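You operate a simulated robot arm through the tools that you are given. There is no shell and no other tool.

You run a simulated robot arm. Do the job below in one go: nothing can be reset, and whatever is moved stays where it is left.

Task
Brake the grey disc, then press both its strips flat with the puck.
Fine: brake slider at ON before pressing, and leave it there. Use the brown puck alone. Put the puck back. Set down upright: brown puck.
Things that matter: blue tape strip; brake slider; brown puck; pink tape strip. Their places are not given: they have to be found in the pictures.

The check looks at the end state, three seconds after you hand in, the way a careful person would. Anything else that was tipped, shoved, dropped, spilled or broken makes it a failure.

Robot
A 6-joint arm with a two-finger gripper, fixed in place. Base frame: the origin is at the foot of the arm, x ahead of it, y to its left, z up; the work surface is at about z = 0. Units: mm, degrees, N and s.
With the tool pointing down near the work surface it reaches from about 240 to 620 mm from the base axis. Its first joint turns from -66.0 to 66.0 degrees. Payload 1.37 kg.
The tool frame sits at the grasp point between the pads (the TCP): z along the fingers, y along the line on which they close. The tips reach 22 mm beyond it. Largest opening 92 mm; the body of the gripper starts 65 mm behind the TCP.
Orientation is that of the tool frame in the base frame, as [roll, pitch, yaw] about the fixed x, y, z axes, in that order (R = Rz(yaw) Ry(pitch) Rx(roll)). With the fingers straight down and closing along the base's y, the tool's x points along the base's -x, its y along +y and its z along -z.

Tools
- The arm moves only by the tool play_rows. Its argument "motion" is a list of rows, each a list of 7 numbers: the turn, a rotation vector about the tool's x, y, z in units of 5 degrees (1.0 is 5 degrees), then the shift along the tool's x, y, z in units of 20 mm (1.0 is 20 mm), then the opening, from 0 (shut) to 1 (fully open). In form: [[ax, ay, az, dx, dy, dz, gripper], ...]. A call has 1 to 20 rows; each row shifts and turns the commanded pose from where the row before left it, along the tool's axes as they then stand. A call with a number of a shift or a turn outside -1 to 1 is refused whole. Each row takes 0.2 s and may step no farther than 50 mm and 8.6 degrees from the row before; otherwise, or with a gripper value out of range, the whole call is refused. A pose out of reach is approached as far as the arm can. The call stops where the force on the tool passes 60 N (or 10 N more than at its start, if that is more) or the arm is blocked; 0.2 s more then pass. Each finger halts on what it meets, pressing with about 26 N; the grip force reading is that of the motor and also rises with nothing between the fingers. The clock runs only during rows and for 0.2 s after the last one: add rows that do not move to give the fingers time. It gives the time, the measured TCP pose, the force on the tool (base axes), the opening and the grip force at its end, in the units of the frame above (readings bear some noise), with the torque about the TCP (base axes, N m) and any sound that the robot's microphone picked up, and new pictures: "views" is both (left out), scene, wrist or none.
- Cameras (640 x 400 px; columns grow to the right, rows downward): "scene" is fixed at [52.9, -454.2, 580.4]; the picture's right is [0.54, -0.84, 0.00], its down [-0.50, -0.32, -0.80] and it looks along [0.68, 0.43, -0.60] (base axes); focal length 329 px, centre (320, 200). "wrist" rides on the gripper at [71, 19, -102] in the tool frame; the picture's right is [-0.26, 0.97, 0.00], its down [-0.75, -0.20, -0.62] and it looks along [-0.60, -0.16, 0.78] (tool axes); focal length 280 px, centre (320, 200).
- pixel_to_xyz(camera, pixels): there is no depth. For up to 12 entries [column, row, z] of the newest picture of that camera ("zoom" is the newest enlarged one), the place [x, y] in the base frame at which the ray of that pixel passes the height z, good to about 2 mm. The clock stands still meanwhile.
- inspect(camera, box): a new picture of the part [left, top, right, bottom] of that camera's present view, enlarged. The clock stands still meanwhile.
- sign_off(): hands the job in; it is judged then, once.

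Leave the gripper open and the arm clear of the work at the hand-in unless told otherwise.

The tools are called after ">>>" as a command line: name --pt "numbers of a row" for each row, then --argument value for the rest, lists and objects as JSON in quotes. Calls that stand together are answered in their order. play_rows: Moves the arm, as the interface text tells. Its arguments: {"type":"object","properties":{"motion":{"type":"array","items":{"type":"array","items":{"type":"number"}}},"views":{"type":"string","enum":["both","scene","wrist","none"]}},"required":["motion"]} The other tools are called the same way: pixel_to_xyz (camera, pixels) gives the place at which the rays of pixels pass given heights; inspect (camera, box) takes an enlarged picture of a part of a camera's view; sign_off () hands the job in.

At the start:

```text
clock: 0.0
tcp_pos: [336.8, -124.3, 264.2]
tool_rot: [-179.9, 0.1, -180.0]
ft_force: [0.0, 0.7, -0.3]
moment: [-0.02, 0.01, 0.0]
grip_width: 92.1
finger_force: 0.0
```

scene: 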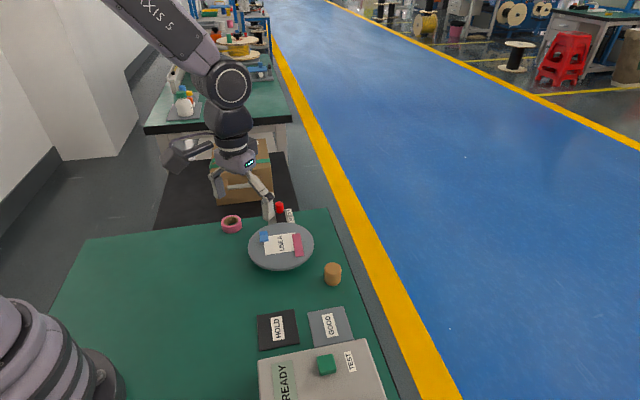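
wrist: 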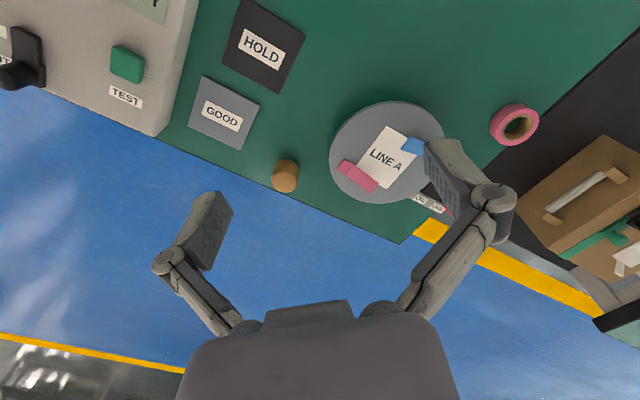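

I see a grey disc at scene (281,247) carrying a paper with blue and pink strips. The brown puck is at (332,273), and something red, perhaps the brake slider, is behind the disc at (280,208). I'll enlarge both views.

>>> inspect --camera "scene" --box '[210, 190, 370, 290]'

>>> inspect --camera "wrist" --box '[260, 80, 500, 230]'

```text
4.00 times, centred on (290, 240) of scene
```

zoom: 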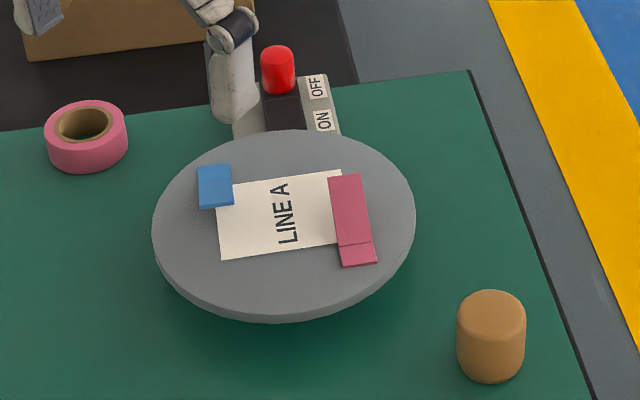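

```text
2.67 times, centred on (380, 155) of wrist
```

zoom: 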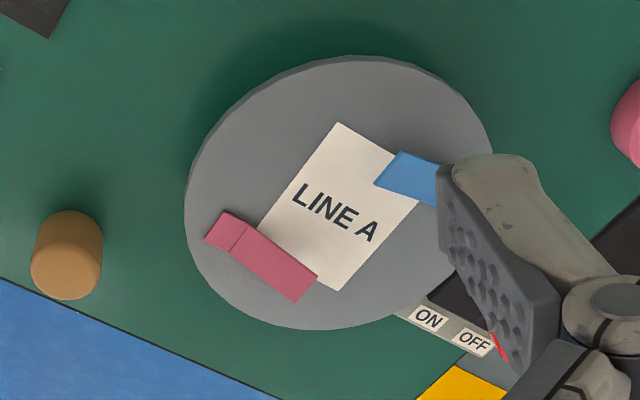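

The red-knobbed slider looks to be at OFF, with ON nearer the disc. I'll locate things from both views at several heights.

>>> pixel_to_xyz --camera "scene" --pixels '[[332.5, 284, 0], [332.5, 268, 40], [281, 243, 0], [281, 243, 40], [281, 243, 60], [281, 243, 80], [279.5, 212, 20], [279.5, 212, 40], [279.5, 203, 60], [290, 220, 0], [290, 220, 20], [289, 211, 20]]'

>>> pixel_to_xyz --camera "wrist" --pixels '[[283, 188, 0], [286, 168, 40], [387, 153, 0], [387, 153, 40], [387, 153, 60], [387, 153, 80], [421, 199, 0], [421, 199, 20], [438, 208, 20], [448, 213, 20], [448, 213, 60], [420, 147, 60]]'

```text
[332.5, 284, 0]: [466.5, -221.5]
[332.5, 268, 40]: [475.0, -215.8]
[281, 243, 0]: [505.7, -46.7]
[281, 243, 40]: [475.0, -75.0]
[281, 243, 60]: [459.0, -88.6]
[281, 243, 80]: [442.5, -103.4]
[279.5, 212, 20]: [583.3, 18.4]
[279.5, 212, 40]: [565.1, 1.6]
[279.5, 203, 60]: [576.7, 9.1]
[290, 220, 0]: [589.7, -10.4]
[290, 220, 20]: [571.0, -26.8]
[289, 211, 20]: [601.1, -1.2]
```

```text
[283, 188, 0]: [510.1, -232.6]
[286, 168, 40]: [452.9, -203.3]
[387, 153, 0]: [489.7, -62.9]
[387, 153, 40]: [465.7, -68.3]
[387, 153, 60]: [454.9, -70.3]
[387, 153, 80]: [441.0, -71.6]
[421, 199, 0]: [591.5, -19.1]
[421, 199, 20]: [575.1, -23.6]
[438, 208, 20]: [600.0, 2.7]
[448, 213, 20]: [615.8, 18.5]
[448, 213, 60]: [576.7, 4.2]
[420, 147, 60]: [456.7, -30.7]
```

The two views agree: ON label near (573,-25), OFF near (600,0), knob top near (577,7,60). The finger hides the slider, so I'll move forward and left at height to get an unblocked wrist view.

>>> play_rows --pt "0 0 0 -1 0.8 0 1" --pt "0 0 0 -1 0.8 0 1" --pt "0 0 0 -1 0.8 0 1" --pt "0 0 0 -1 0.8 0 1" --pt "0 0 0 -1 0.8 0 1" --pt "0 0 0 0 0 0 1"

```text
clock: 1.4
tcp_pos: [438.9, -44.6, 264.5]
tool_rot: [-179.9, 0.0, -180.0]
ft_force: [-0.1, -0.2, -0.2]
moment: [-0.01, 0.02, 0.03]
grip_width: 92.0
finger_force: 0.1
```

scene: 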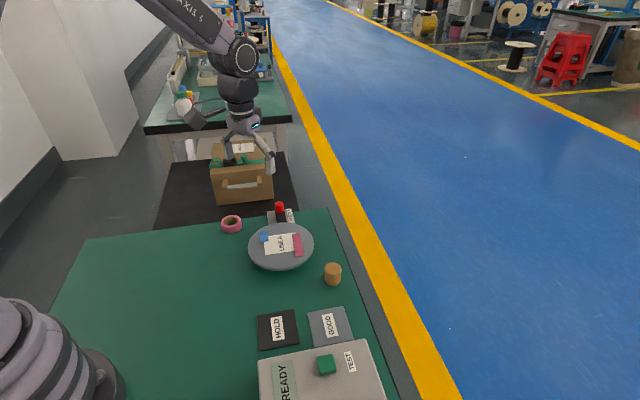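
wrist: 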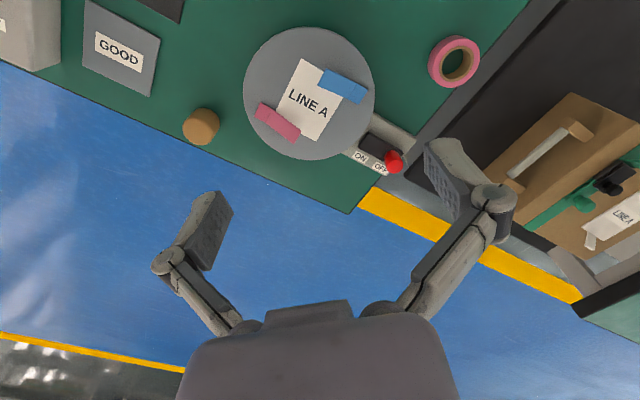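

Now the slider is unblocked at wrist (385,155). I'll enlarge the disc and slider.

>>> inspect --camera "wrist" --box '[320, 100, 448, 180]'

>>> inspect --camera "wrist" --box '[230, 20, 422, 140]'

>>> inspect --camera "scene" --box '[256, 195, 320, 235]'

>>> inspect --camera "scene" --box '[236, 215, 364, 295]'

```text
5.00 times, centred on (384, 140) of wrist
```

zoom: 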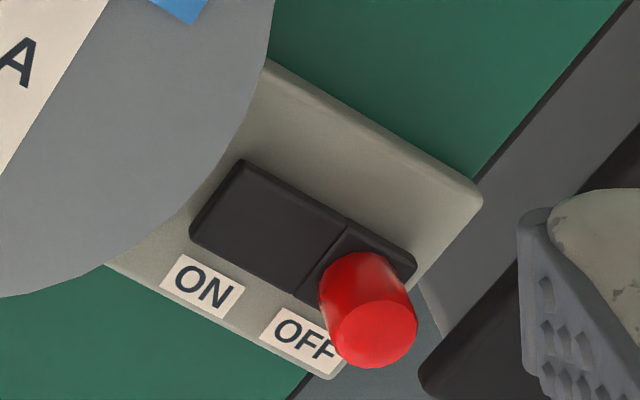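

```text
3.33 times, centred on (326, 80) of wrist
```

zoom: 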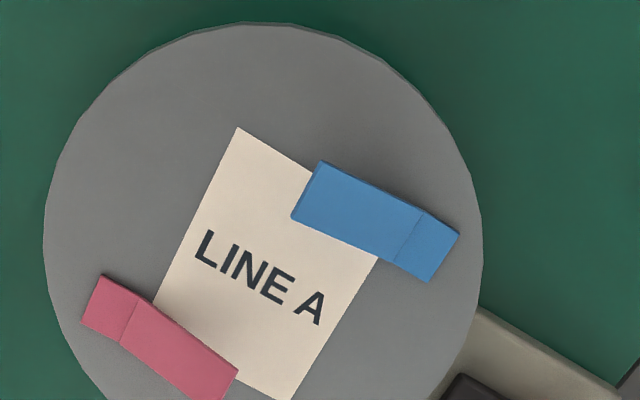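

```text
10.00 times, centred on (288, 215) of scene
```

zoom: 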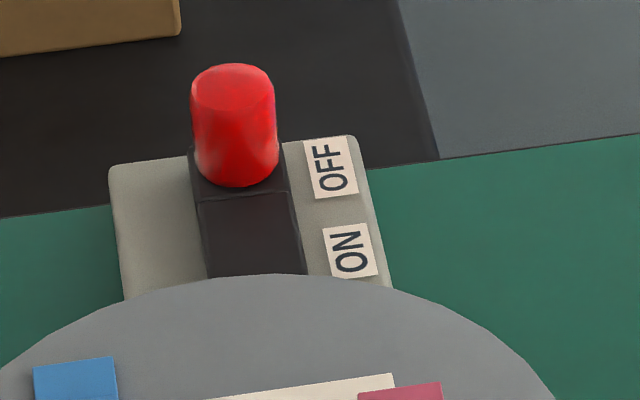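

```text
5.00 times, centred on (300, 255) of scene
```

zoom: 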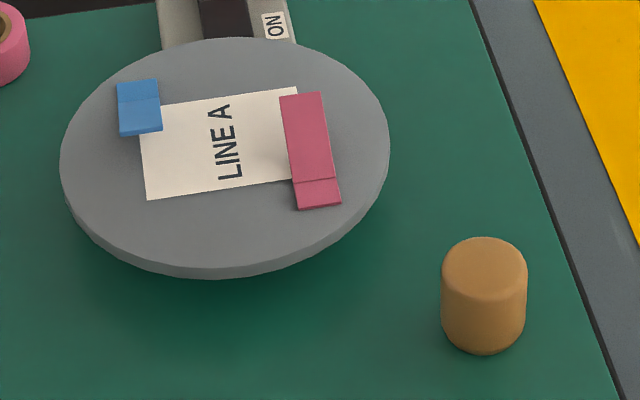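

The slider is a block with the red knob at the OFF end of a short track. I'll triangulate the disc, the slider and the puck from both views.

>>> pixel_to_xyz --camera "scene" --pixels '[[281, 243.6, 20], [281, 243.6, 40], [281, 243.6, 50], [279.2, 203.8, 40], [279.2, 203.8, 50], [279.2, 203.8, 60], [291, 220.1, 0], [291, 220.1, 15], [289.1, 211.8, 15], [332.7, 267.5, 20], [332.7, 267.5, 30], [332.7, 267.5, 40]]'

>>> pixel_to_xyz --camera "wrist" --pixels '[[308.6, 103.4, 20], [308.6, 103.4, 40], [308.6, 103.4, 50], [394.8, 166.6, 40], [394.8, 166.6, 50], [394.8, 166.6, 60], [360.4, 157.4, 0], [360.4, 157.4, 15], [381.6, 168.4, 15], [201, 123, 20], [201, 123, 30], [201, 123, 40]]'

>>> inspect --camera "wrist" --box '[170, 90, 250, 140]'

```text
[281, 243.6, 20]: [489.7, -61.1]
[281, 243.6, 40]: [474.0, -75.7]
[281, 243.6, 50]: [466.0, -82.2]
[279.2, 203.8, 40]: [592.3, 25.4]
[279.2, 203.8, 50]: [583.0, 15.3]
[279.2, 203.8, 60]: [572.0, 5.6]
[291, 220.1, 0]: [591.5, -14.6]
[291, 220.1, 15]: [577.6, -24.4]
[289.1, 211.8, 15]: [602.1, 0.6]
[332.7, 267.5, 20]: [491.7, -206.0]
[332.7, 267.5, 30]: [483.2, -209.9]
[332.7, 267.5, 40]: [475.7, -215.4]
```

```text
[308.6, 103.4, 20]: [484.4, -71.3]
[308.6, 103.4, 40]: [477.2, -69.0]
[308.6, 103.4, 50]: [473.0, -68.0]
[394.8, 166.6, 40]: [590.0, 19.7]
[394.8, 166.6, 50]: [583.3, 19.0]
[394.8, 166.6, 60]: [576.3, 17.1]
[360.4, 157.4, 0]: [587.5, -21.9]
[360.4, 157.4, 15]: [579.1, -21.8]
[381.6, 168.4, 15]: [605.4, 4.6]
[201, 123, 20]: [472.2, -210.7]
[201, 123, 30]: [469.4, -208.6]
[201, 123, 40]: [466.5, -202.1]
```

```text
8.00 times, centred on (210, 115) of wrist
```

zoom: 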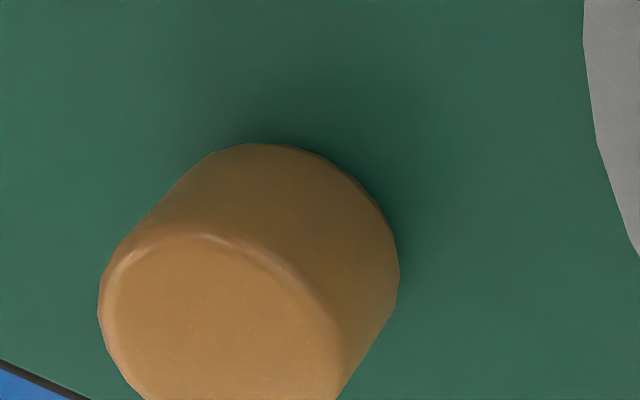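

Estimates: disc top z≈33 centred near (480,-70) with radius ~78, knob top (586,19,47) and ~22 mm wide, track running at 45° toward the disc, puck near (472,-212) at about Ø38 × 35. I'll turn the tool 45° so the fingers close across the track and hover over the knob.

>>> play_rows --pt "0 0 -1 0 0 0 1" --pt "0 0 -1 0 0 0 1" --pt "0 0 -1 0 0 0 1" --pt "0 0 -1 0 0 0 1" --pt "0 0 -1 0 0 0 1" --pt "0 0 -1 0 0 0 1" --pt "0 0 -1 0 0 0 1" --pt "0 0 -1 0 0 0 1" --pt "0 0 -1 0 0 0 1" --pt "0 0 0 -0.93 -0.367 0.7 1" --pt "0 0 0 -0.93 -0.367 0.7 1" --pt "0 0 0 -0.93 -0.367 0.7 1" --pt "0 0 0 -0.93 -0.367 0.7 1" --pt "0 0 0 -0.93 -0.367 0.7 1" --pt "0 0 0 -0.93 -0.367 0.7 1" --pt "0 0 0 -0.93 -0.367 0.7 1" --pt "0 0 0 -0.93 -0.367 0.7 1" --pt "0 0 0 0 0 0 1"

```text
clock: 5.2
tcp_pos: [584.4, 21.1, 152.8]
tool_rot: [180.0, 0.0, -135.0]
ft_force: [0.6, 0.1, -0.4]
moment: [-0.02, -0.01, -0.01]
grip_width: 91.9
finger_force: 0.0
```

scene: 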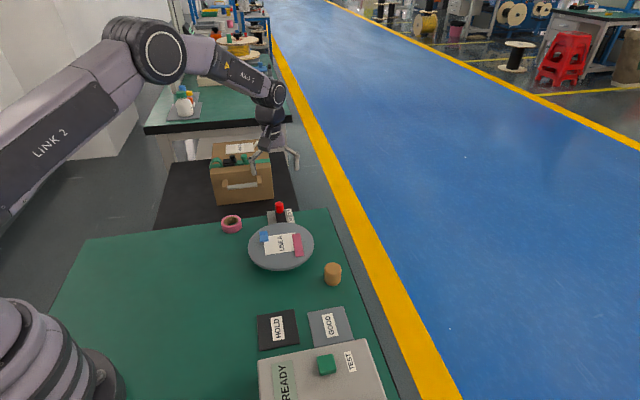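
wrist: 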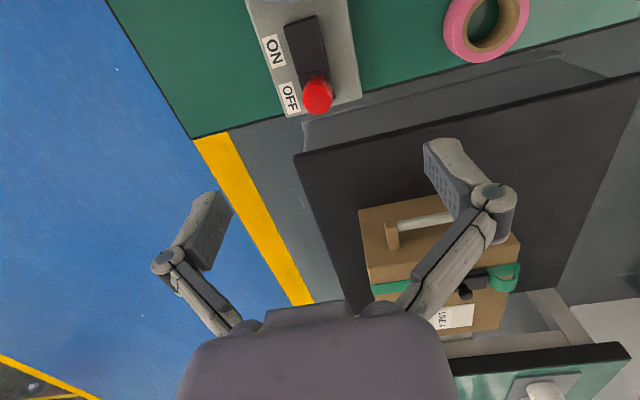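

I'm hovering near the knob, which is at wrist (317,95). I'll enlarge and locate the knob top and the track line.

>>> inspect --camera "wrist" --box '[220, 0, 412, 120]'

>>> pixel_to_xyz --camera "wrist" --pixels '[[317, 97, 45], [317, 97, 48], [272, 49, 14], [290, 98, 14], [284, 25, 22], [317, 15, 22]]'

```text
3.33 times, centred on (316, 60) of wrist
```

zoom: 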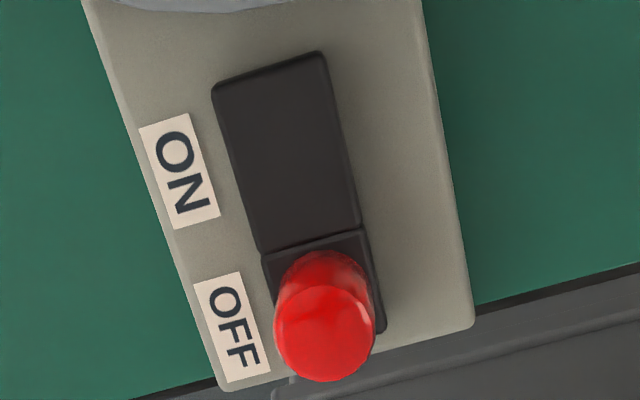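

```text
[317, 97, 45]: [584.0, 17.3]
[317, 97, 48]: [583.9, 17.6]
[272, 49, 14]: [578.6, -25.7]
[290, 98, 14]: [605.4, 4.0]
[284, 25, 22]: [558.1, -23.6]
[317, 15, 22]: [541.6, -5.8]
```

>>> pixel_to_xyz --camera "zoom" --pixels '[[325, 333, 47], [215, 95, 18], [264, 252, 18], [322, 55, 18], [362, 228, 18], [383, 330, 18], [95, 20, 12], [225, 388, 12], [420, 10, 12], [472, 315, 12]]'

```text
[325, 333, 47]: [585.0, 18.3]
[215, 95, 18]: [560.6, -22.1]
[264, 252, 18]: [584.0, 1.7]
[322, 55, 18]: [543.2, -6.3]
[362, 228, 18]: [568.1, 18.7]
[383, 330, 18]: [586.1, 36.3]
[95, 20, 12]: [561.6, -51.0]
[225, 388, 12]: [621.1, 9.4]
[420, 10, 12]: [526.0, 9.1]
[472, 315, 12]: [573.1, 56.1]
```

The track runs at exactly 45°, the knob is at (585,18) and the ON position is about 35 mm along, near (561,-6). Before descending I'll check that the pink tape roll is clear of the finger.

>>> pixel_to_xyz --camera "wrist" --pixels '[[445, 30, 0], [480, 62, 0], [445, 30, 20], [480, 62, 20]]'

>>> play_rows --pt "0 0 0 0.08 -0.12 0.8 0.55" --pt "0 0 0 0 0 0.8 0.55" --pt "0 0 0 0 0 0.8 0.55" --pt "0 0 0 0 0 0 0.55"

```text
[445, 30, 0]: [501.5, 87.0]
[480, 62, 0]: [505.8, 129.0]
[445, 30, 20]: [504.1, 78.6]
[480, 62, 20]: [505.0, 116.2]
```

```text
clock: 6.2
tcp_pos: [586.3, 17.2, 103.0]
tool_rot: [-180.0, 0.0, -135.0]
ft_force: [0.5, -0.6, -0.1]
moment: [-0.03, 0.0, 0.02]
grip_width: 50.7
finger_force: 0.1
```

scene: 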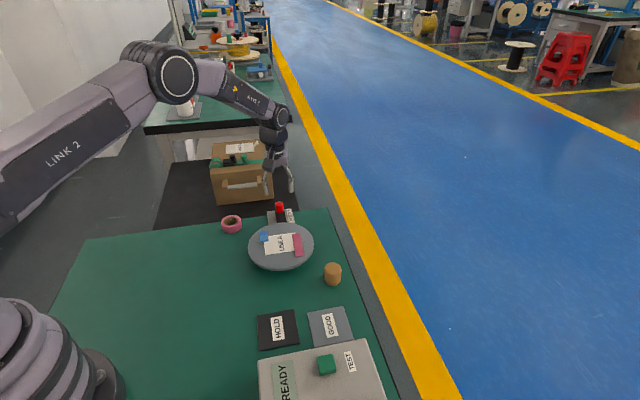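
wrist: 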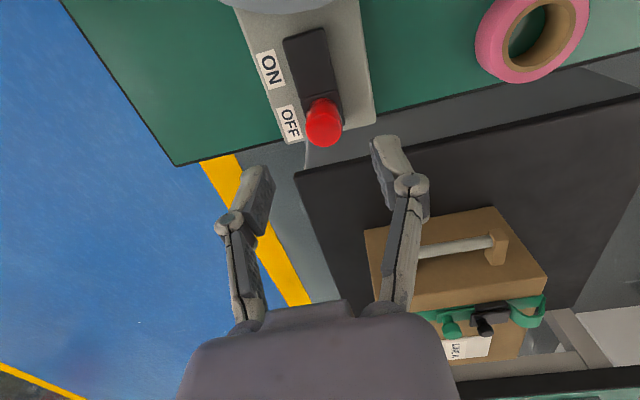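

The knob lies between the fingers' lines at wrist (322,123), and the tape roll is well away. I'll descend to TCP z≈50 and stop there to look before closing.

>>> play_rows --pt "0 0 0 0 0.04 0.9 0.55" --pt "0 0 0 0 0 0.9 0.55" --pt "0 0 0 0 0 0.85 0.55" --pt "0 0 0 0 0 0 0.55"

```text
clock: 7.2
tcp_pos: [585.1, 17.7, 50.7]
tool_rot: [180.0, 0.0, -135.0]
ft_force: [0.5, 0.4, -0.5]
moment: [-0.02, 0.01, 0.01]
grip_width: 50.5
finger_force: 0.0
```

scene: 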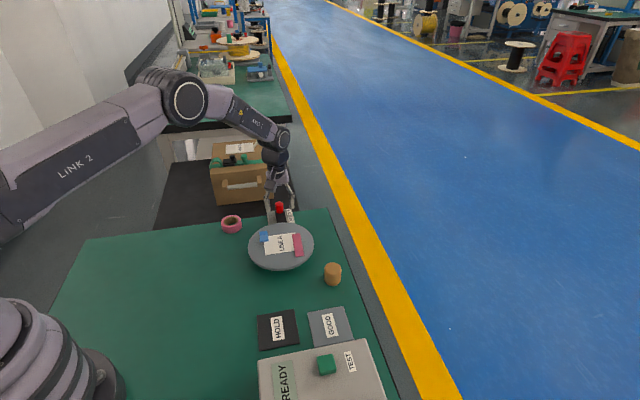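
wrist: 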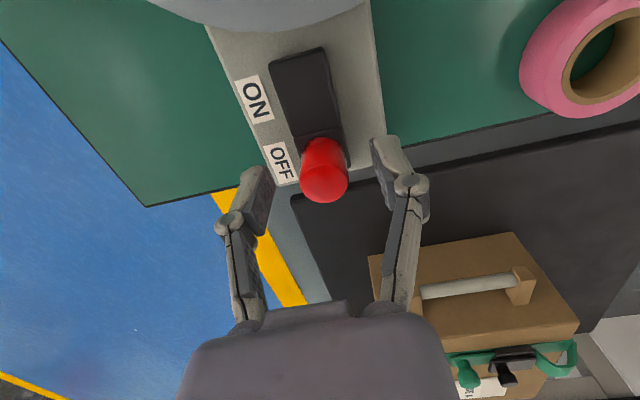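

The knob is centred between the pads at (323,170). I'll close on it and give the fingers time.

>>> play_rows --pt "0 0 0 0 0 0 0.3" --pt "0 0 0 0 0 0 0.2" --pt "0 0 0 0 0 0 0.15" --pt "0 0 0 0 0 0 0.15" --views "wrist"

```text
clock: 8.2
tcp_pos: [584.4, 19.6, 49.7]
tool_rot: [179.8, -0.1, -134.9]
ft_force: [-14.2, 13.0, 6.0]
moment: [0.24, 0.35, -0.04]
grip_width: 22.8
finger_force: 28.1
```

wrist: 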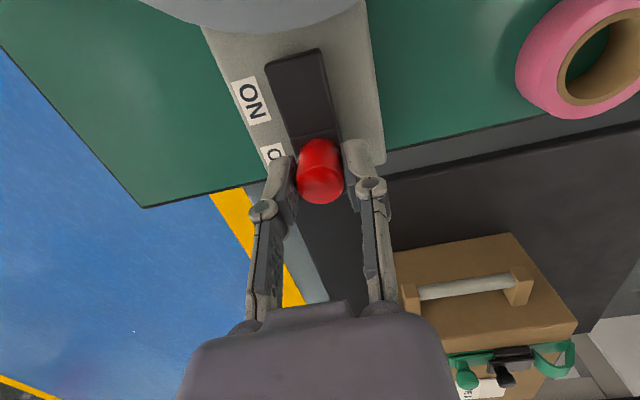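

It has gripped the 22.8 mm knob, but there is a ~19 N sideways reaction toward tool +y. I'll shift 1.5 mm that way to unload it.

>>> play_rows --pt "0 0 0 0 0.075 0 0.15" --pt "0 0 0 0 0 0 0.15" --views "none"

```text
clock: 8.8
tcp_pos: [583.5, 18.2, 51.5]
tool_rot: [179.9, -0.1, -134.9]
ft_force: [-7.5, 9.6, -0.5]
moment: [-0.05, 0.38, 0.06]
grip_width: 22.7
finger_force: 27.8
```

The force has dropped, so I'll shift a little more and then start the drag toward ON in small steps along tool +x.

>>> play_rows --pt "0 0 0 0 0.06 0 0.15" --pt "0 0 0 0.2 0 0 0.15" --pt "0 0 0 0.2 0 0 0.15" --pt "0 0 0 0.2 0 0 0.15" --pt "0 0 0 0 0 0 0.15"

```text
clock: 10.0
tcp_pos: [574.8, 9.8, 51.8]
tool_rot: [-179.8, 0.1, -135.1]
ft_force: [18.5, -18.6, -21.1]
moment: [-0.27, -0.3, 0.01]
grip_width: 22.7
finger_force: 27.9
```

scene: 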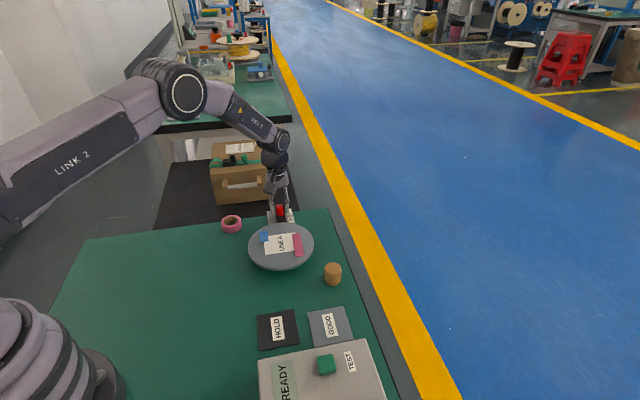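
wrist: 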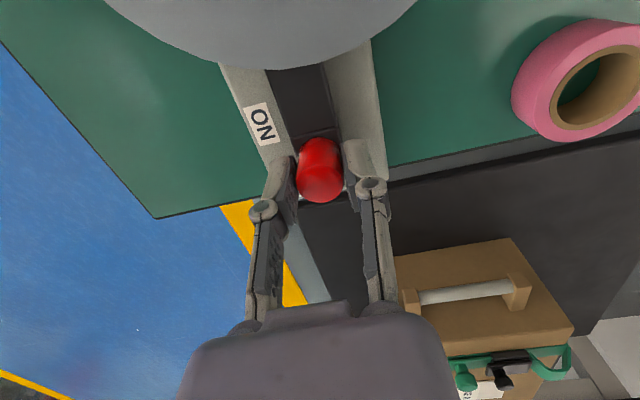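

The knob follows the arm, now about 12 mm along. The side load has swung the other way, so I'll ease back 1.2 mm across and 1 mm down, then drag on.

>>> play_rows --pt "0 0 0 0 -0.06 0.05 0.15" --pt "0 0 0 0.2 0 0 0.15" --pt "0 0 0 0.2 0 0 0.15" --pt "0 0 0 0 0 0 0.15" --views "none"

```text
clock: 11.0
tcp_pos: [569.6, 4.3, 52.2]
tool_rot: [-179.9, 0.2, -135.0]
ft_force: [11.7, -10.3, 7.8]
moment: [-0.4, -0.05, 0.06]
grip_width: 22.9
finger_force: 27.6
```

Forces are lower. I'll continue, with a small cross correction.

>>> play_rows --pt "0 0 0 0 -0.04 0 0.15" --pt "0 0 0 0.2 0 0 0.15" --pt "0 0 0 0.2 0 0 0.15" --pt "0 0 0 0 0 0 0.15"

```text
clock: 12.0
tcp_pos: [565.3, 0.9, 50.2]
tool_rot: [-179.9, 0.2, -134.9]
ft_force: [11.1, 10.8, 13.4]
moment: [0.25, -0.26, -0.01]
grip_width: 23.0
finger_force: 27.8
```

scene: 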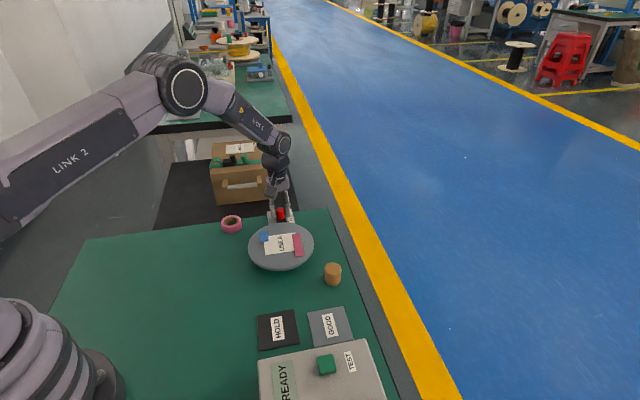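
wrist: 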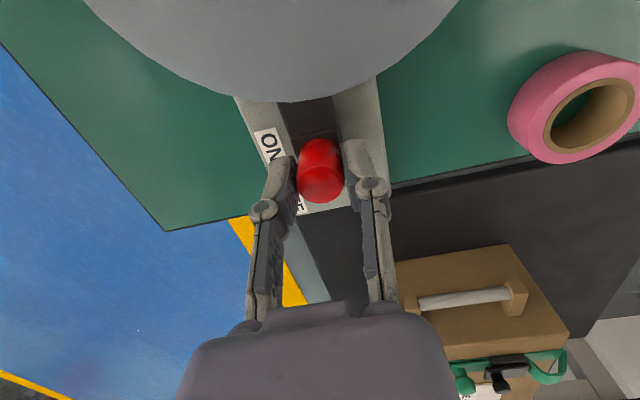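

About 27 mm travelled, with 15 N resisting along the track. I'll continue in 2 mm steps toward the ON end.

>>> play_rows --pt "0 0 0 0.1 0 0 0.15" --pt "0 0 0 0.1 0 0 0.15" --pt "0 0 0 0 0 0 0.15" --views "wrist"

```text
clock: 12.8
tcp_pos: [560.4, -4.2, 48.0]
tool_rot: [179.9, -0.1, -135.0]
ft_force: [15.3, 1.8, -17.3]
moment: [0.01, -0.2, -0.02]
grip_width: 23.0
finger_force: 28.0
```

wrist: 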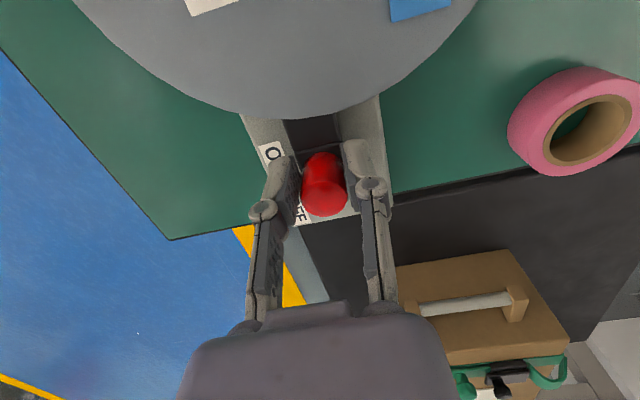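

The knob slid a bit between the pads, now at wrist (324,185), so it may be at its stop or sticking. I'll zoom in to see where the carriage sits on the track.

>>> inspect --camera "wrist" --box '[224, 90, 416, 210]'

>>> inspect --camera "scene" --box '[256, 195, 320, 235]'

```text
3.33 times, centred on (320, 150) of wrist
```

zoom: 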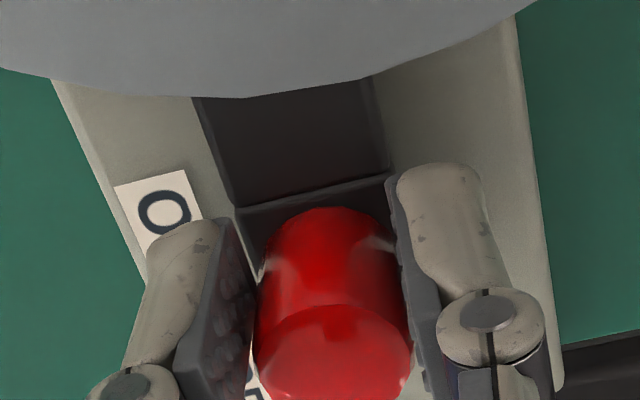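

```text
10.00 times, centred on (288, 215) of scene
```

zoom: 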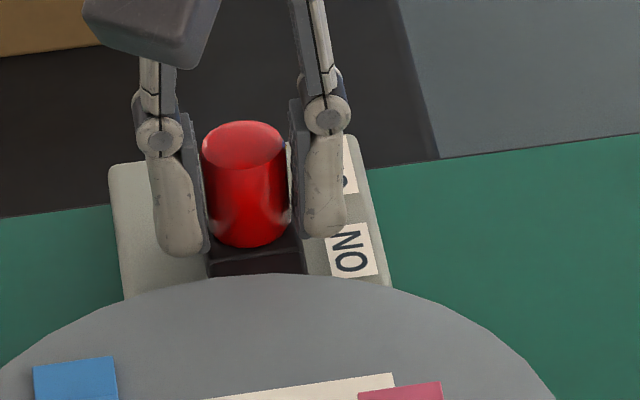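

>>> pixel_to_xyz --camera "scene" --pixels '[[280.5, 209.3, 47], [279.2, 203.8, 47]]'

>>> pixel_to_xyz --camera "wrist" --pixels '[[294.5, 152, 18], [341, 142.5, 18], [324, 196, 47]]'

```text
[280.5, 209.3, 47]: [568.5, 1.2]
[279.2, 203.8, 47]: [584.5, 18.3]
```

```text
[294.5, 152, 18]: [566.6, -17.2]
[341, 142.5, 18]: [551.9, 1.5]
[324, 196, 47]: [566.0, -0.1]
```

The knob is only ~25 mm along, and the carriage front is still ~9 mm short of the track end, so my grip slipped. I'll release, rise, go behind the knob and push it with shut fingers.

>>> play_rows --pt "0 0 0 0 0 0 0.45" --pt "0 0 0 0 0 0 0.45" --pt "0 0 0 0 0 0 0.45" --pt "0 0 0 0 0 -1 0.45" --pt "0 0 0 0 0 -0.9 0.45" --pt "0 0 0 -0.85 0 0 0.2" --pt "0 0 0 -0.85 0 0 0" --pt "0 0 0 0 0 0 0" --pt "0 0 0 0 0 0 0" --pt "0 0 0 0 0 0 0"

```text
clock: 15.0
tcp_pos: [585.8, 19.4, 87.7]
tool_rot: [180.0, 0.1, -135.0]
ft_force: [0.0, -0.5, -0.2]
moment: [0.03, -0.02, -0.01]
grip_width: 0.1
finger_force: 26.1
```

scene: 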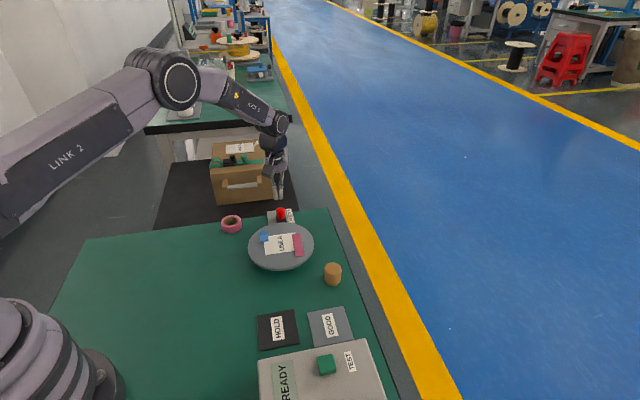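
wrist: 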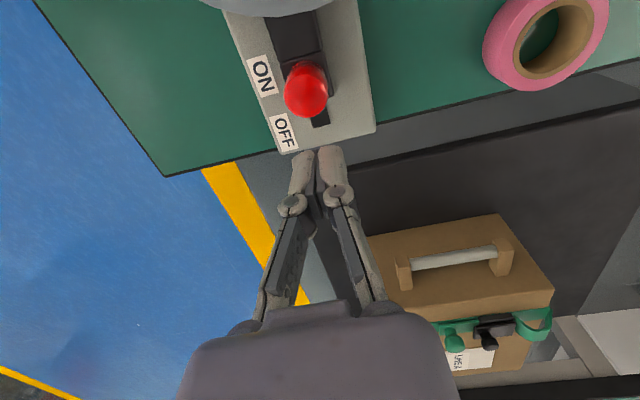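

The fingers are shut directly behind the knob, in line with the track. I'll lower to z≈52 and start pushing in small steps.

>>> play_rows --pt "0 0 0 0 0 0.9 0" --pt "0 0 0 0 0 0.87 0" --pt "0 0 0 0 0 0 0" --pt "0 0 0 0.2 0 0 0" --pt "0 0 0 0.2 0 0 0" --pt "0 0 0 0.1 0 0 0" --pt "0 0 0 0 0 0 0"

```text
clock: 16.6
tcp_pos: [580.9, 12.8, 52.9]
tool_rot: [-179.9, 0.3, -134.9]
ft_force: [11.8, 9.8, -5.7]
moment: [0.09, -0.18, -0.02]
grip_width: 5.8
finger_force: 28.5
```

scene: 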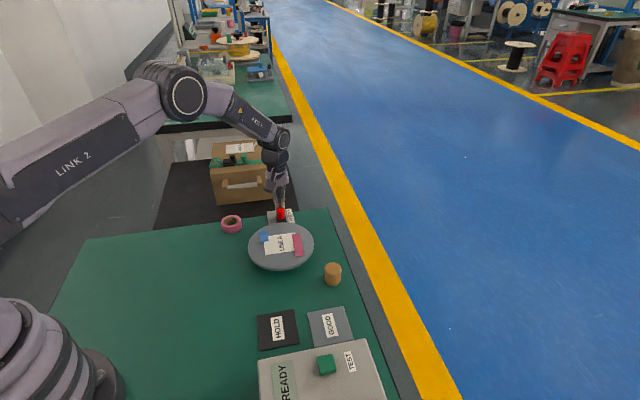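
wrist: 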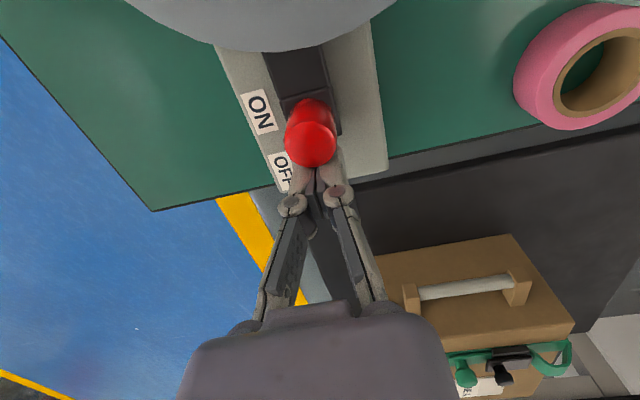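

There is contact, with ~15 N along the track, and the knob is wedging the fingertips slightly apart. I'll push on carefully in 2 mm steps.

>>> play_rows --pt "0 0 0 0.1 0 0 0" --pt "0 0 0 0.1 0 0 0" --pt "0 0 0 0 0 0 0" --views "wrist"

```text
clock: 17.4
tcp_pos: [578.4, 12.7, 53.0]
tool_rot: [-179.4, 0.8, -134.7]
ft_force: [39.5, 32.7, -14.1]
moment: [0.48, -0.13, 0.02]
grip_width: 5.9
finger_force: 27.7
```

wrist: 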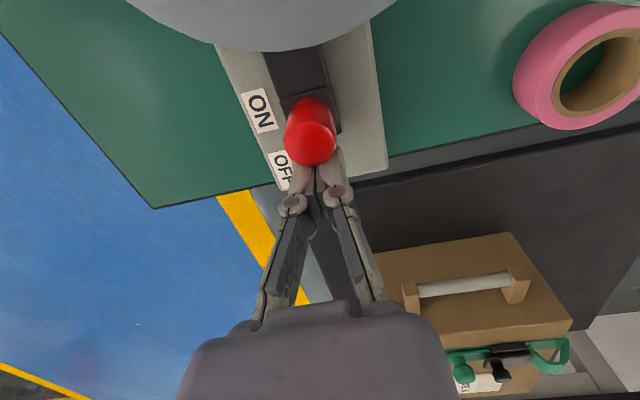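

Force went to ~51 N and the knob barely moved, which suggests an end stop. I'll back off, rise, and look closely at where the knob sits relative to ON.

>>> play_rows --pt "0 0 0 -0.3 0 0 0" --pt "0 0 0 -0.3 0 0 0" --pt "0 0 0 -0.3 0 -1 0" --pt "0 0 0 -0.3 0 -1 0" --pt "0 0 0 -0.3 0 -1 0" --pt "0 0 0 0 0 -1 0" --pt "0 0 0 0 0 -1 0" --pt "0 0 0 0 0 0 0"

>>> inspect --camera "wrist" --box '[220, 0, 412, 120]'

>>> inspect --camera "scene" --box '[256, 195, 320, 235]'

```text
clock: 19.2
tcp_pos: [597.1, 32.9, 153.9]
tool_rot: [179.9, 0.0, -135.0]
ft_force: [-0.3, -0.5, -0.7]
moment: [-0.02, 0.01, 0.01]
grip_width: 0.0
finger_force: 28.0
```

scene: 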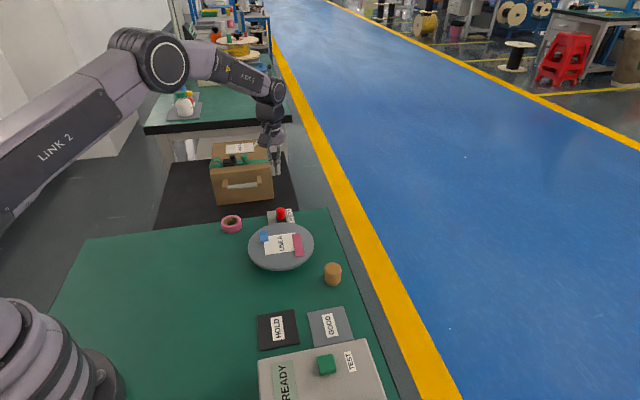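
wrist: 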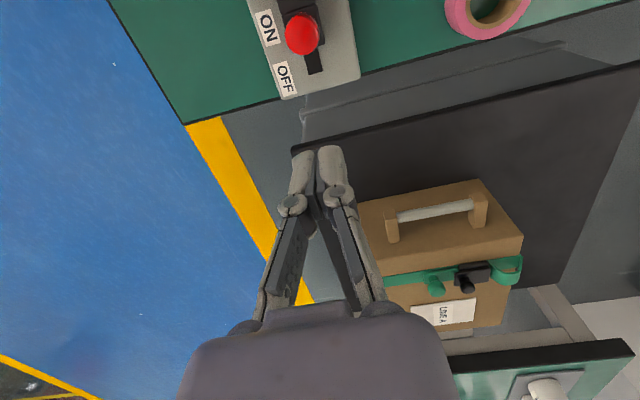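

```text
3.33 times, centred on (316, 60) of wrist
```

zoom: 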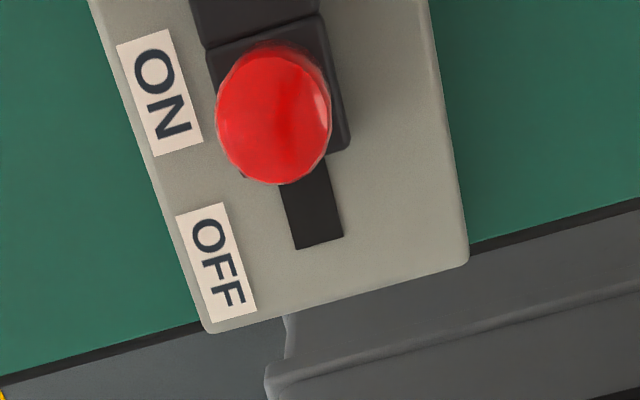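

```text
10.00 times, centred on (288, 215) of scene
```

zoom: 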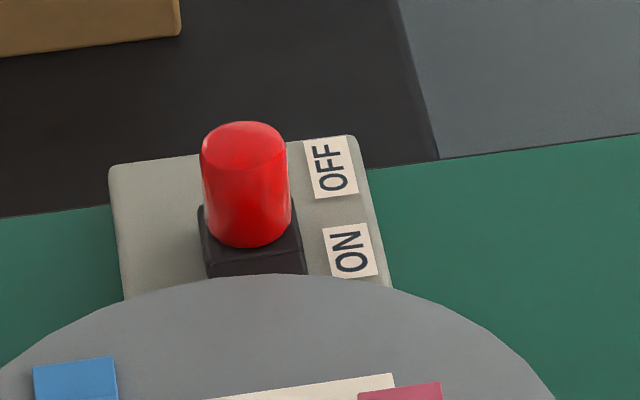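

The black slider body moved as a whole, its nose now under the disc rim and the slot showing behind it at the OFF end. I'll measure the knob against the labels.

>>> pixel_to_xyz --camera "zoom" --pixels '[[245, 143, 47], [350, 251, 13], [331, 168, 13], [237, 250, 20], [232, 88, 47]]'

>>> pixel_to_xyz --camera "wrist" --pixels '[[302.2, 37, 47], [268, 28, 13], [284.8, 79, 13], [282, 15, 20], [316, 4, 20], [324, 43, 20], [309, 74.5, 13], [323, 71, 13]]'

```text
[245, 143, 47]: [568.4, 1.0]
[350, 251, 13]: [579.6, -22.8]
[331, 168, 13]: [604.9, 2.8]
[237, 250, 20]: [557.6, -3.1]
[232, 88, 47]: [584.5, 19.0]
```

```text
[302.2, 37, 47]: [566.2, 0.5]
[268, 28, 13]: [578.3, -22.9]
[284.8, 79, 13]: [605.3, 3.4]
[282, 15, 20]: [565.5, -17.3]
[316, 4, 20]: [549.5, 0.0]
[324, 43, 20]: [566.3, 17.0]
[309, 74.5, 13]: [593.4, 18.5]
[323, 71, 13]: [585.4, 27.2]
```

The knob slid freely for 25 mm, then hit a hard stop at 50 N and stayed there without springing back. The slider is against its ON end. Now I'll move to a close view over the disc to study the strips.

>>> play_rows --pt "0 0 0 0.99 0.26 -0.13 0.2" --pt "0 0 0 0.99 0.26 -0.13 0.4" --pt "0 0 0 0.99 0.26 -0.13 0.6" --pt "0 0 0 0.99 0.26 -0.13 0.8" --pt "0 0 0 0.99 0.26 -0.13 1" --pt "0 0 0 0.99 0.26 -0.13 1" --pt "0 0 0 0.99 0.26 -0.13 1" --pt "0 0 0 0.99 0.26 -0.13 1" --pt "0 0 0 0.99 0.26 -0.13 1" --pt "0 0 0 0.99 0.26 -0.13 1" --pt "0 0 1 0 0 0 1" --pt "0 0 1 0 0 0 1" --pt "0 0 1 0 0 0 1" --pt "0 0 1 0 0 0 1" --pt "0 0 1 0 0 0 1" --pt "0 0 1 0 0 0 1" --pt "0 0 1 0 0 0 1" --pt "0 0 1 0 0 0 1" --pt "0 0 1 0 0 0 1" --pt "0 0 0 0 0 0 1"

>>> inspect --camera "wrist" --box '[200, 50, 440, 200]'

```text
clock: 23.4
tcp_pos: [420.3, -72.8, 178.8]
tool_rot: [-180.0, 0.0, -180.0]
ft_force: [-0.9, -0.1, 0.2]
moment: [0.0, -0.01, 0.03]
grip_width: 92.1
finger_force: 0.1
```

scene: 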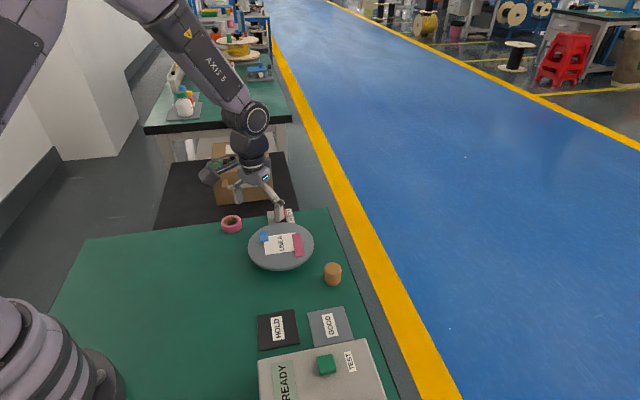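
wrist: 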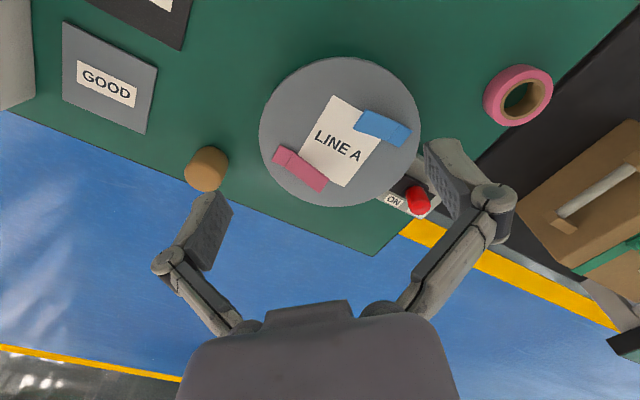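

```text
2.67 times, centred on (320, 125) of wrist
```

zoom: 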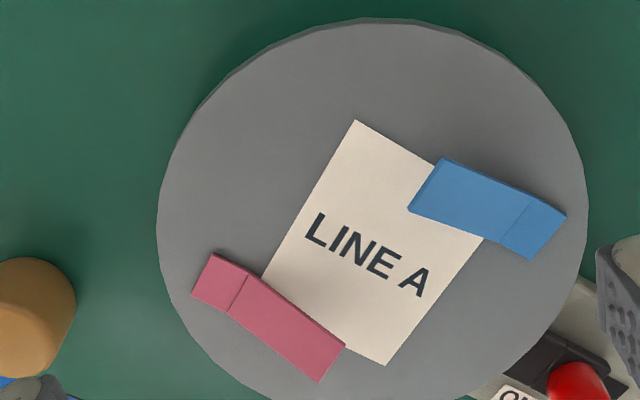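

Each strip has a small stuck end, a crease, and a longer part whose inner end seems to stand up over the paper. I'll triangulate crease, outer and free ends from both views.

>>> pixel_to_xyz --camera "wrist" --pixels '[[359.4, 118.3, 33], [359.4, 118.3, 50], [395, 132.5, 33], [395, 132.5, 43], [405.1, 139.3, 33], [324.9, 185.8, 33], [324.9, 185.8, 50], [289.6, 161.4, 33], [289.6, 161.4, 43], [276, 152, 33], [206, 165, 35], [206, 165, 40]]'

>>> pixel_to_xyz --camera "scene" --pixels '[[264, 241.2, 33], [264, 241.2, 50], [263.8, 235.5, 33], [263.8, 235.5, 43], [263.4, 231.4, 33], [296.2, 234, 33], [296.2, 234, 50], [298.6, 251.2, 33], [298.6, 251.2, 43], [299.8, 256.6, 33], [248, 245, 33], [313.8, 244, 33]]'

>>> inspect --camera "scene" --box '[256, 223, 320, 263]'

>>> inspect --camera "scene" --box '[308, 252, 356, 292]'

```text
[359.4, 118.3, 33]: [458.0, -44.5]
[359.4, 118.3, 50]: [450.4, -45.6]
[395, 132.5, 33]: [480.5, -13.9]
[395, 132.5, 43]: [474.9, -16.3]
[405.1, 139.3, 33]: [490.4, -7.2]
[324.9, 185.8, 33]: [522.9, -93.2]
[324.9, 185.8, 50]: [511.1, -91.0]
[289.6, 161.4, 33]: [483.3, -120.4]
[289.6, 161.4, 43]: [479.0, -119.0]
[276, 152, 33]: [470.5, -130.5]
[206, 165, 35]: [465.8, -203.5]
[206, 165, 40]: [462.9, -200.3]
```

```text
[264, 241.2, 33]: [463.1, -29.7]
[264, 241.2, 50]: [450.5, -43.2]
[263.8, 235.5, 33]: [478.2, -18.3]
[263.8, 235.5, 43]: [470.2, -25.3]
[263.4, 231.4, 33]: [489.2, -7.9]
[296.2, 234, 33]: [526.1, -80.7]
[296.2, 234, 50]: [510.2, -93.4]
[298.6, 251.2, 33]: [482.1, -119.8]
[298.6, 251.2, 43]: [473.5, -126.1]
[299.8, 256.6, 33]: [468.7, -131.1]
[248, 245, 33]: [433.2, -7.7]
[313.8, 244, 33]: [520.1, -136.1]
```

```text
10.00 times, centred on (288, 243) of scene
```

zoom: 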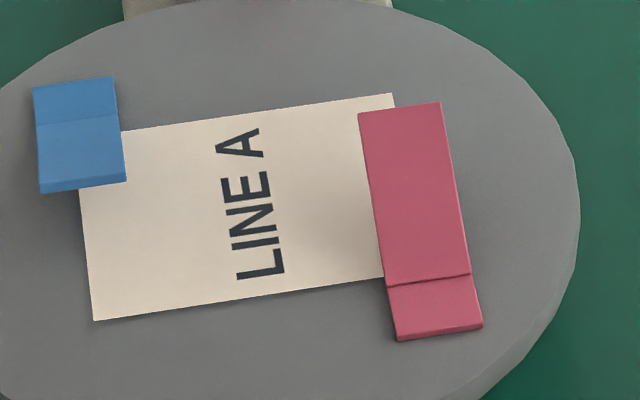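

```text
10.00 times, centred on (332, 272) of scene
```

zoom: 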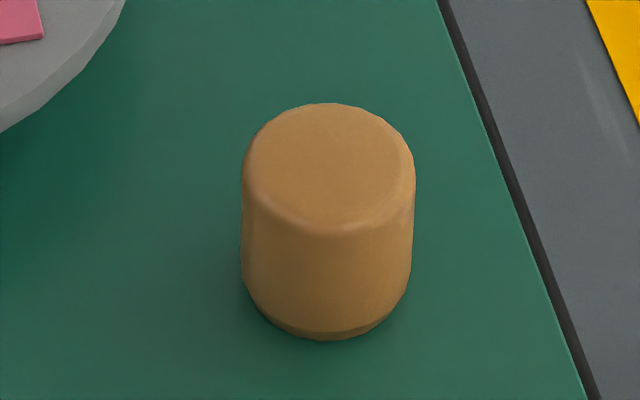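

Both views agree: the creases are at disc level (blue (479,-16), pink (482,-120), z≈33), and the free inner ends stand at z≈49 (blue (450,-44), pink (511,-92)). Next is an accurate fix on the puck.

>>> pixel_to_xyz --camera "scene" --pixels '[[332.8, 286, 0], [332.8, 262.3, 36], [332.8, 262.3, 40], [332.8, 268.7, 36], [332.8, 268.7, 40]]'

>>> inspect --camera "wrist" --box '[174, 138, 238, 198]'

```text
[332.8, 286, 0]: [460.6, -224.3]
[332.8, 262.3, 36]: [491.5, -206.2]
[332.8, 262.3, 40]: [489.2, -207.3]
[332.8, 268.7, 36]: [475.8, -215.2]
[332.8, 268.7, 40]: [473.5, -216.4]
```

```text
6.67 times, centred on (206, 168) of wrist
```

zoom: 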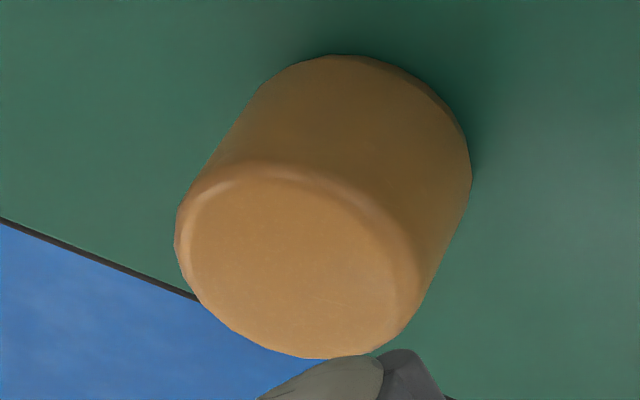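

The puck is at about (475,-215), Ø38 and 36–38 tall. I'll hover over it and check alignment in the wrist view.

>>> play_rows --pt "0 0 0 -0.344 -0.8875 0.18 1" --pt "0 0 0 -0.344 -0.8875 0.18 1" --pt "0 0 0 -0.344 -0.8875 0.18 1" --pt "0 0 0 -0.344 -0.8875 0.18 1" --pt "0 0 0 -0.344 -0.8875 0.18 1" --pt "0 0 0 -0.344 -0.8875 0.18 0.8" --pt "0 0 0 -0.344 -0.8875 0.18 0.7" --pt "0 0 0 -0.344 -0.8875 0.18 0.65" --pt "0 0 0 0 0 0 0.65" --pt "0 0 0 0 0 0 0.65"

```text
clock: 25.6
tcp_pos: [476.1, -216.4, 148.9]
tool_rot: [-180.0, 0.1, -179.9]
ft_force: [0.6, -0.3, 0.1]
moment: [0.0, -0.01, -0.01]
grip_width: 60.0
finger_force: 0.0
```

scene: 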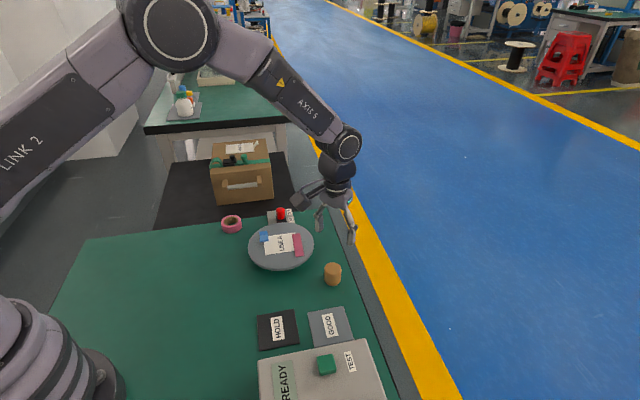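
wrist: 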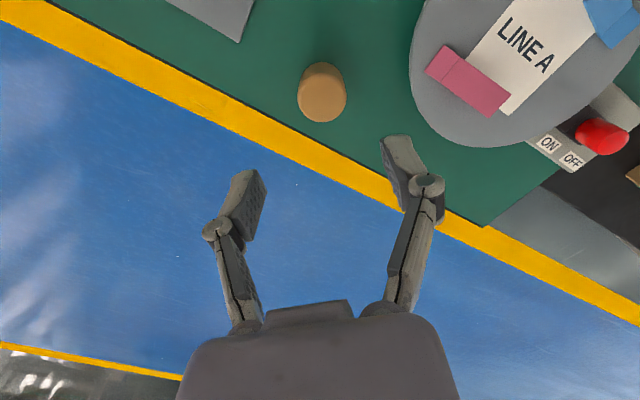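

>>> inspect --camera "wrist" --box '[288, 52, 360, 132]'

>>> pixel_to_xyz --camera "wrist" --pixels '[[321.5, 98, 37], [297.5, 95, 37], [346.5, 95, 37], [324, 62, 0]]'

```text
5.00 times, centred on (324, 92) of wrist
```

zoom: 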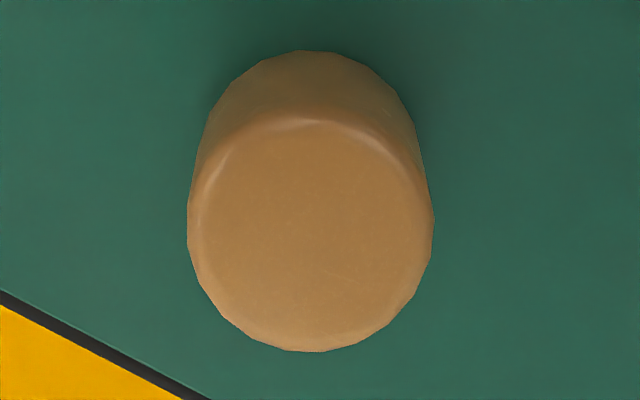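

```text
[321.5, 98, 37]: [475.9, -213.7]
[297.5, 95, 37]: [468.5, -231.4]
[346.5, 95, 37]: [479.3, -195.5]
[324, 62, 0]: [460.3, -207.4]
```

The puck top centre is at (476,-214). I'll shift 2 mm left and descend to TCP z≈40, so the puck's lower half stays free below the tips.

>>> play_rows --pt "0 0 0 0 0.1 0.9 0.65" --pt "0 0 0 0 0 0.9 0.65" --pt "0 0 0 0 0 0.9 0.65" --pt "0 0 0 0 0 0.9 0.65" --pt "0 0 0 0 0 0.9 0.65" --pt "0 0 0 0 0 0.9 0.65" --pt "0 0 0 0 0 0 0.65"

```text
clock: 27.2
tcp_pos: [475.1, -212.0, 42.1]
tool_rot: [-180.0, 0.0, -179.8]
ft_force: [0.0, 0.0, -0.7]
moment: [0.01, 0.01, -0.02]
grip_width: 59.7
finger_force: 0.1
```

scene: 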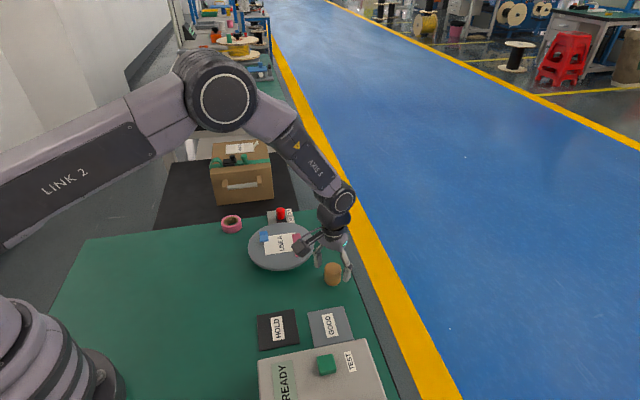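
wrist: 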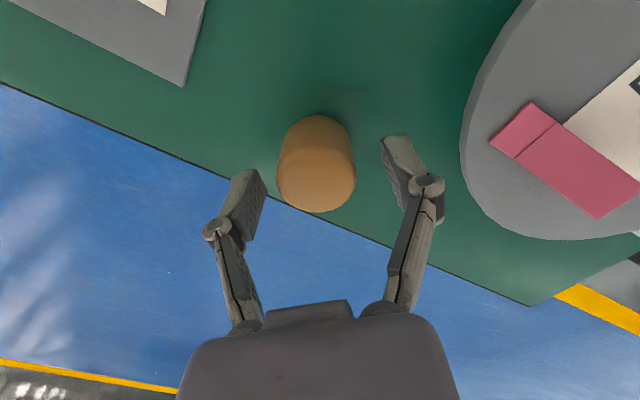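

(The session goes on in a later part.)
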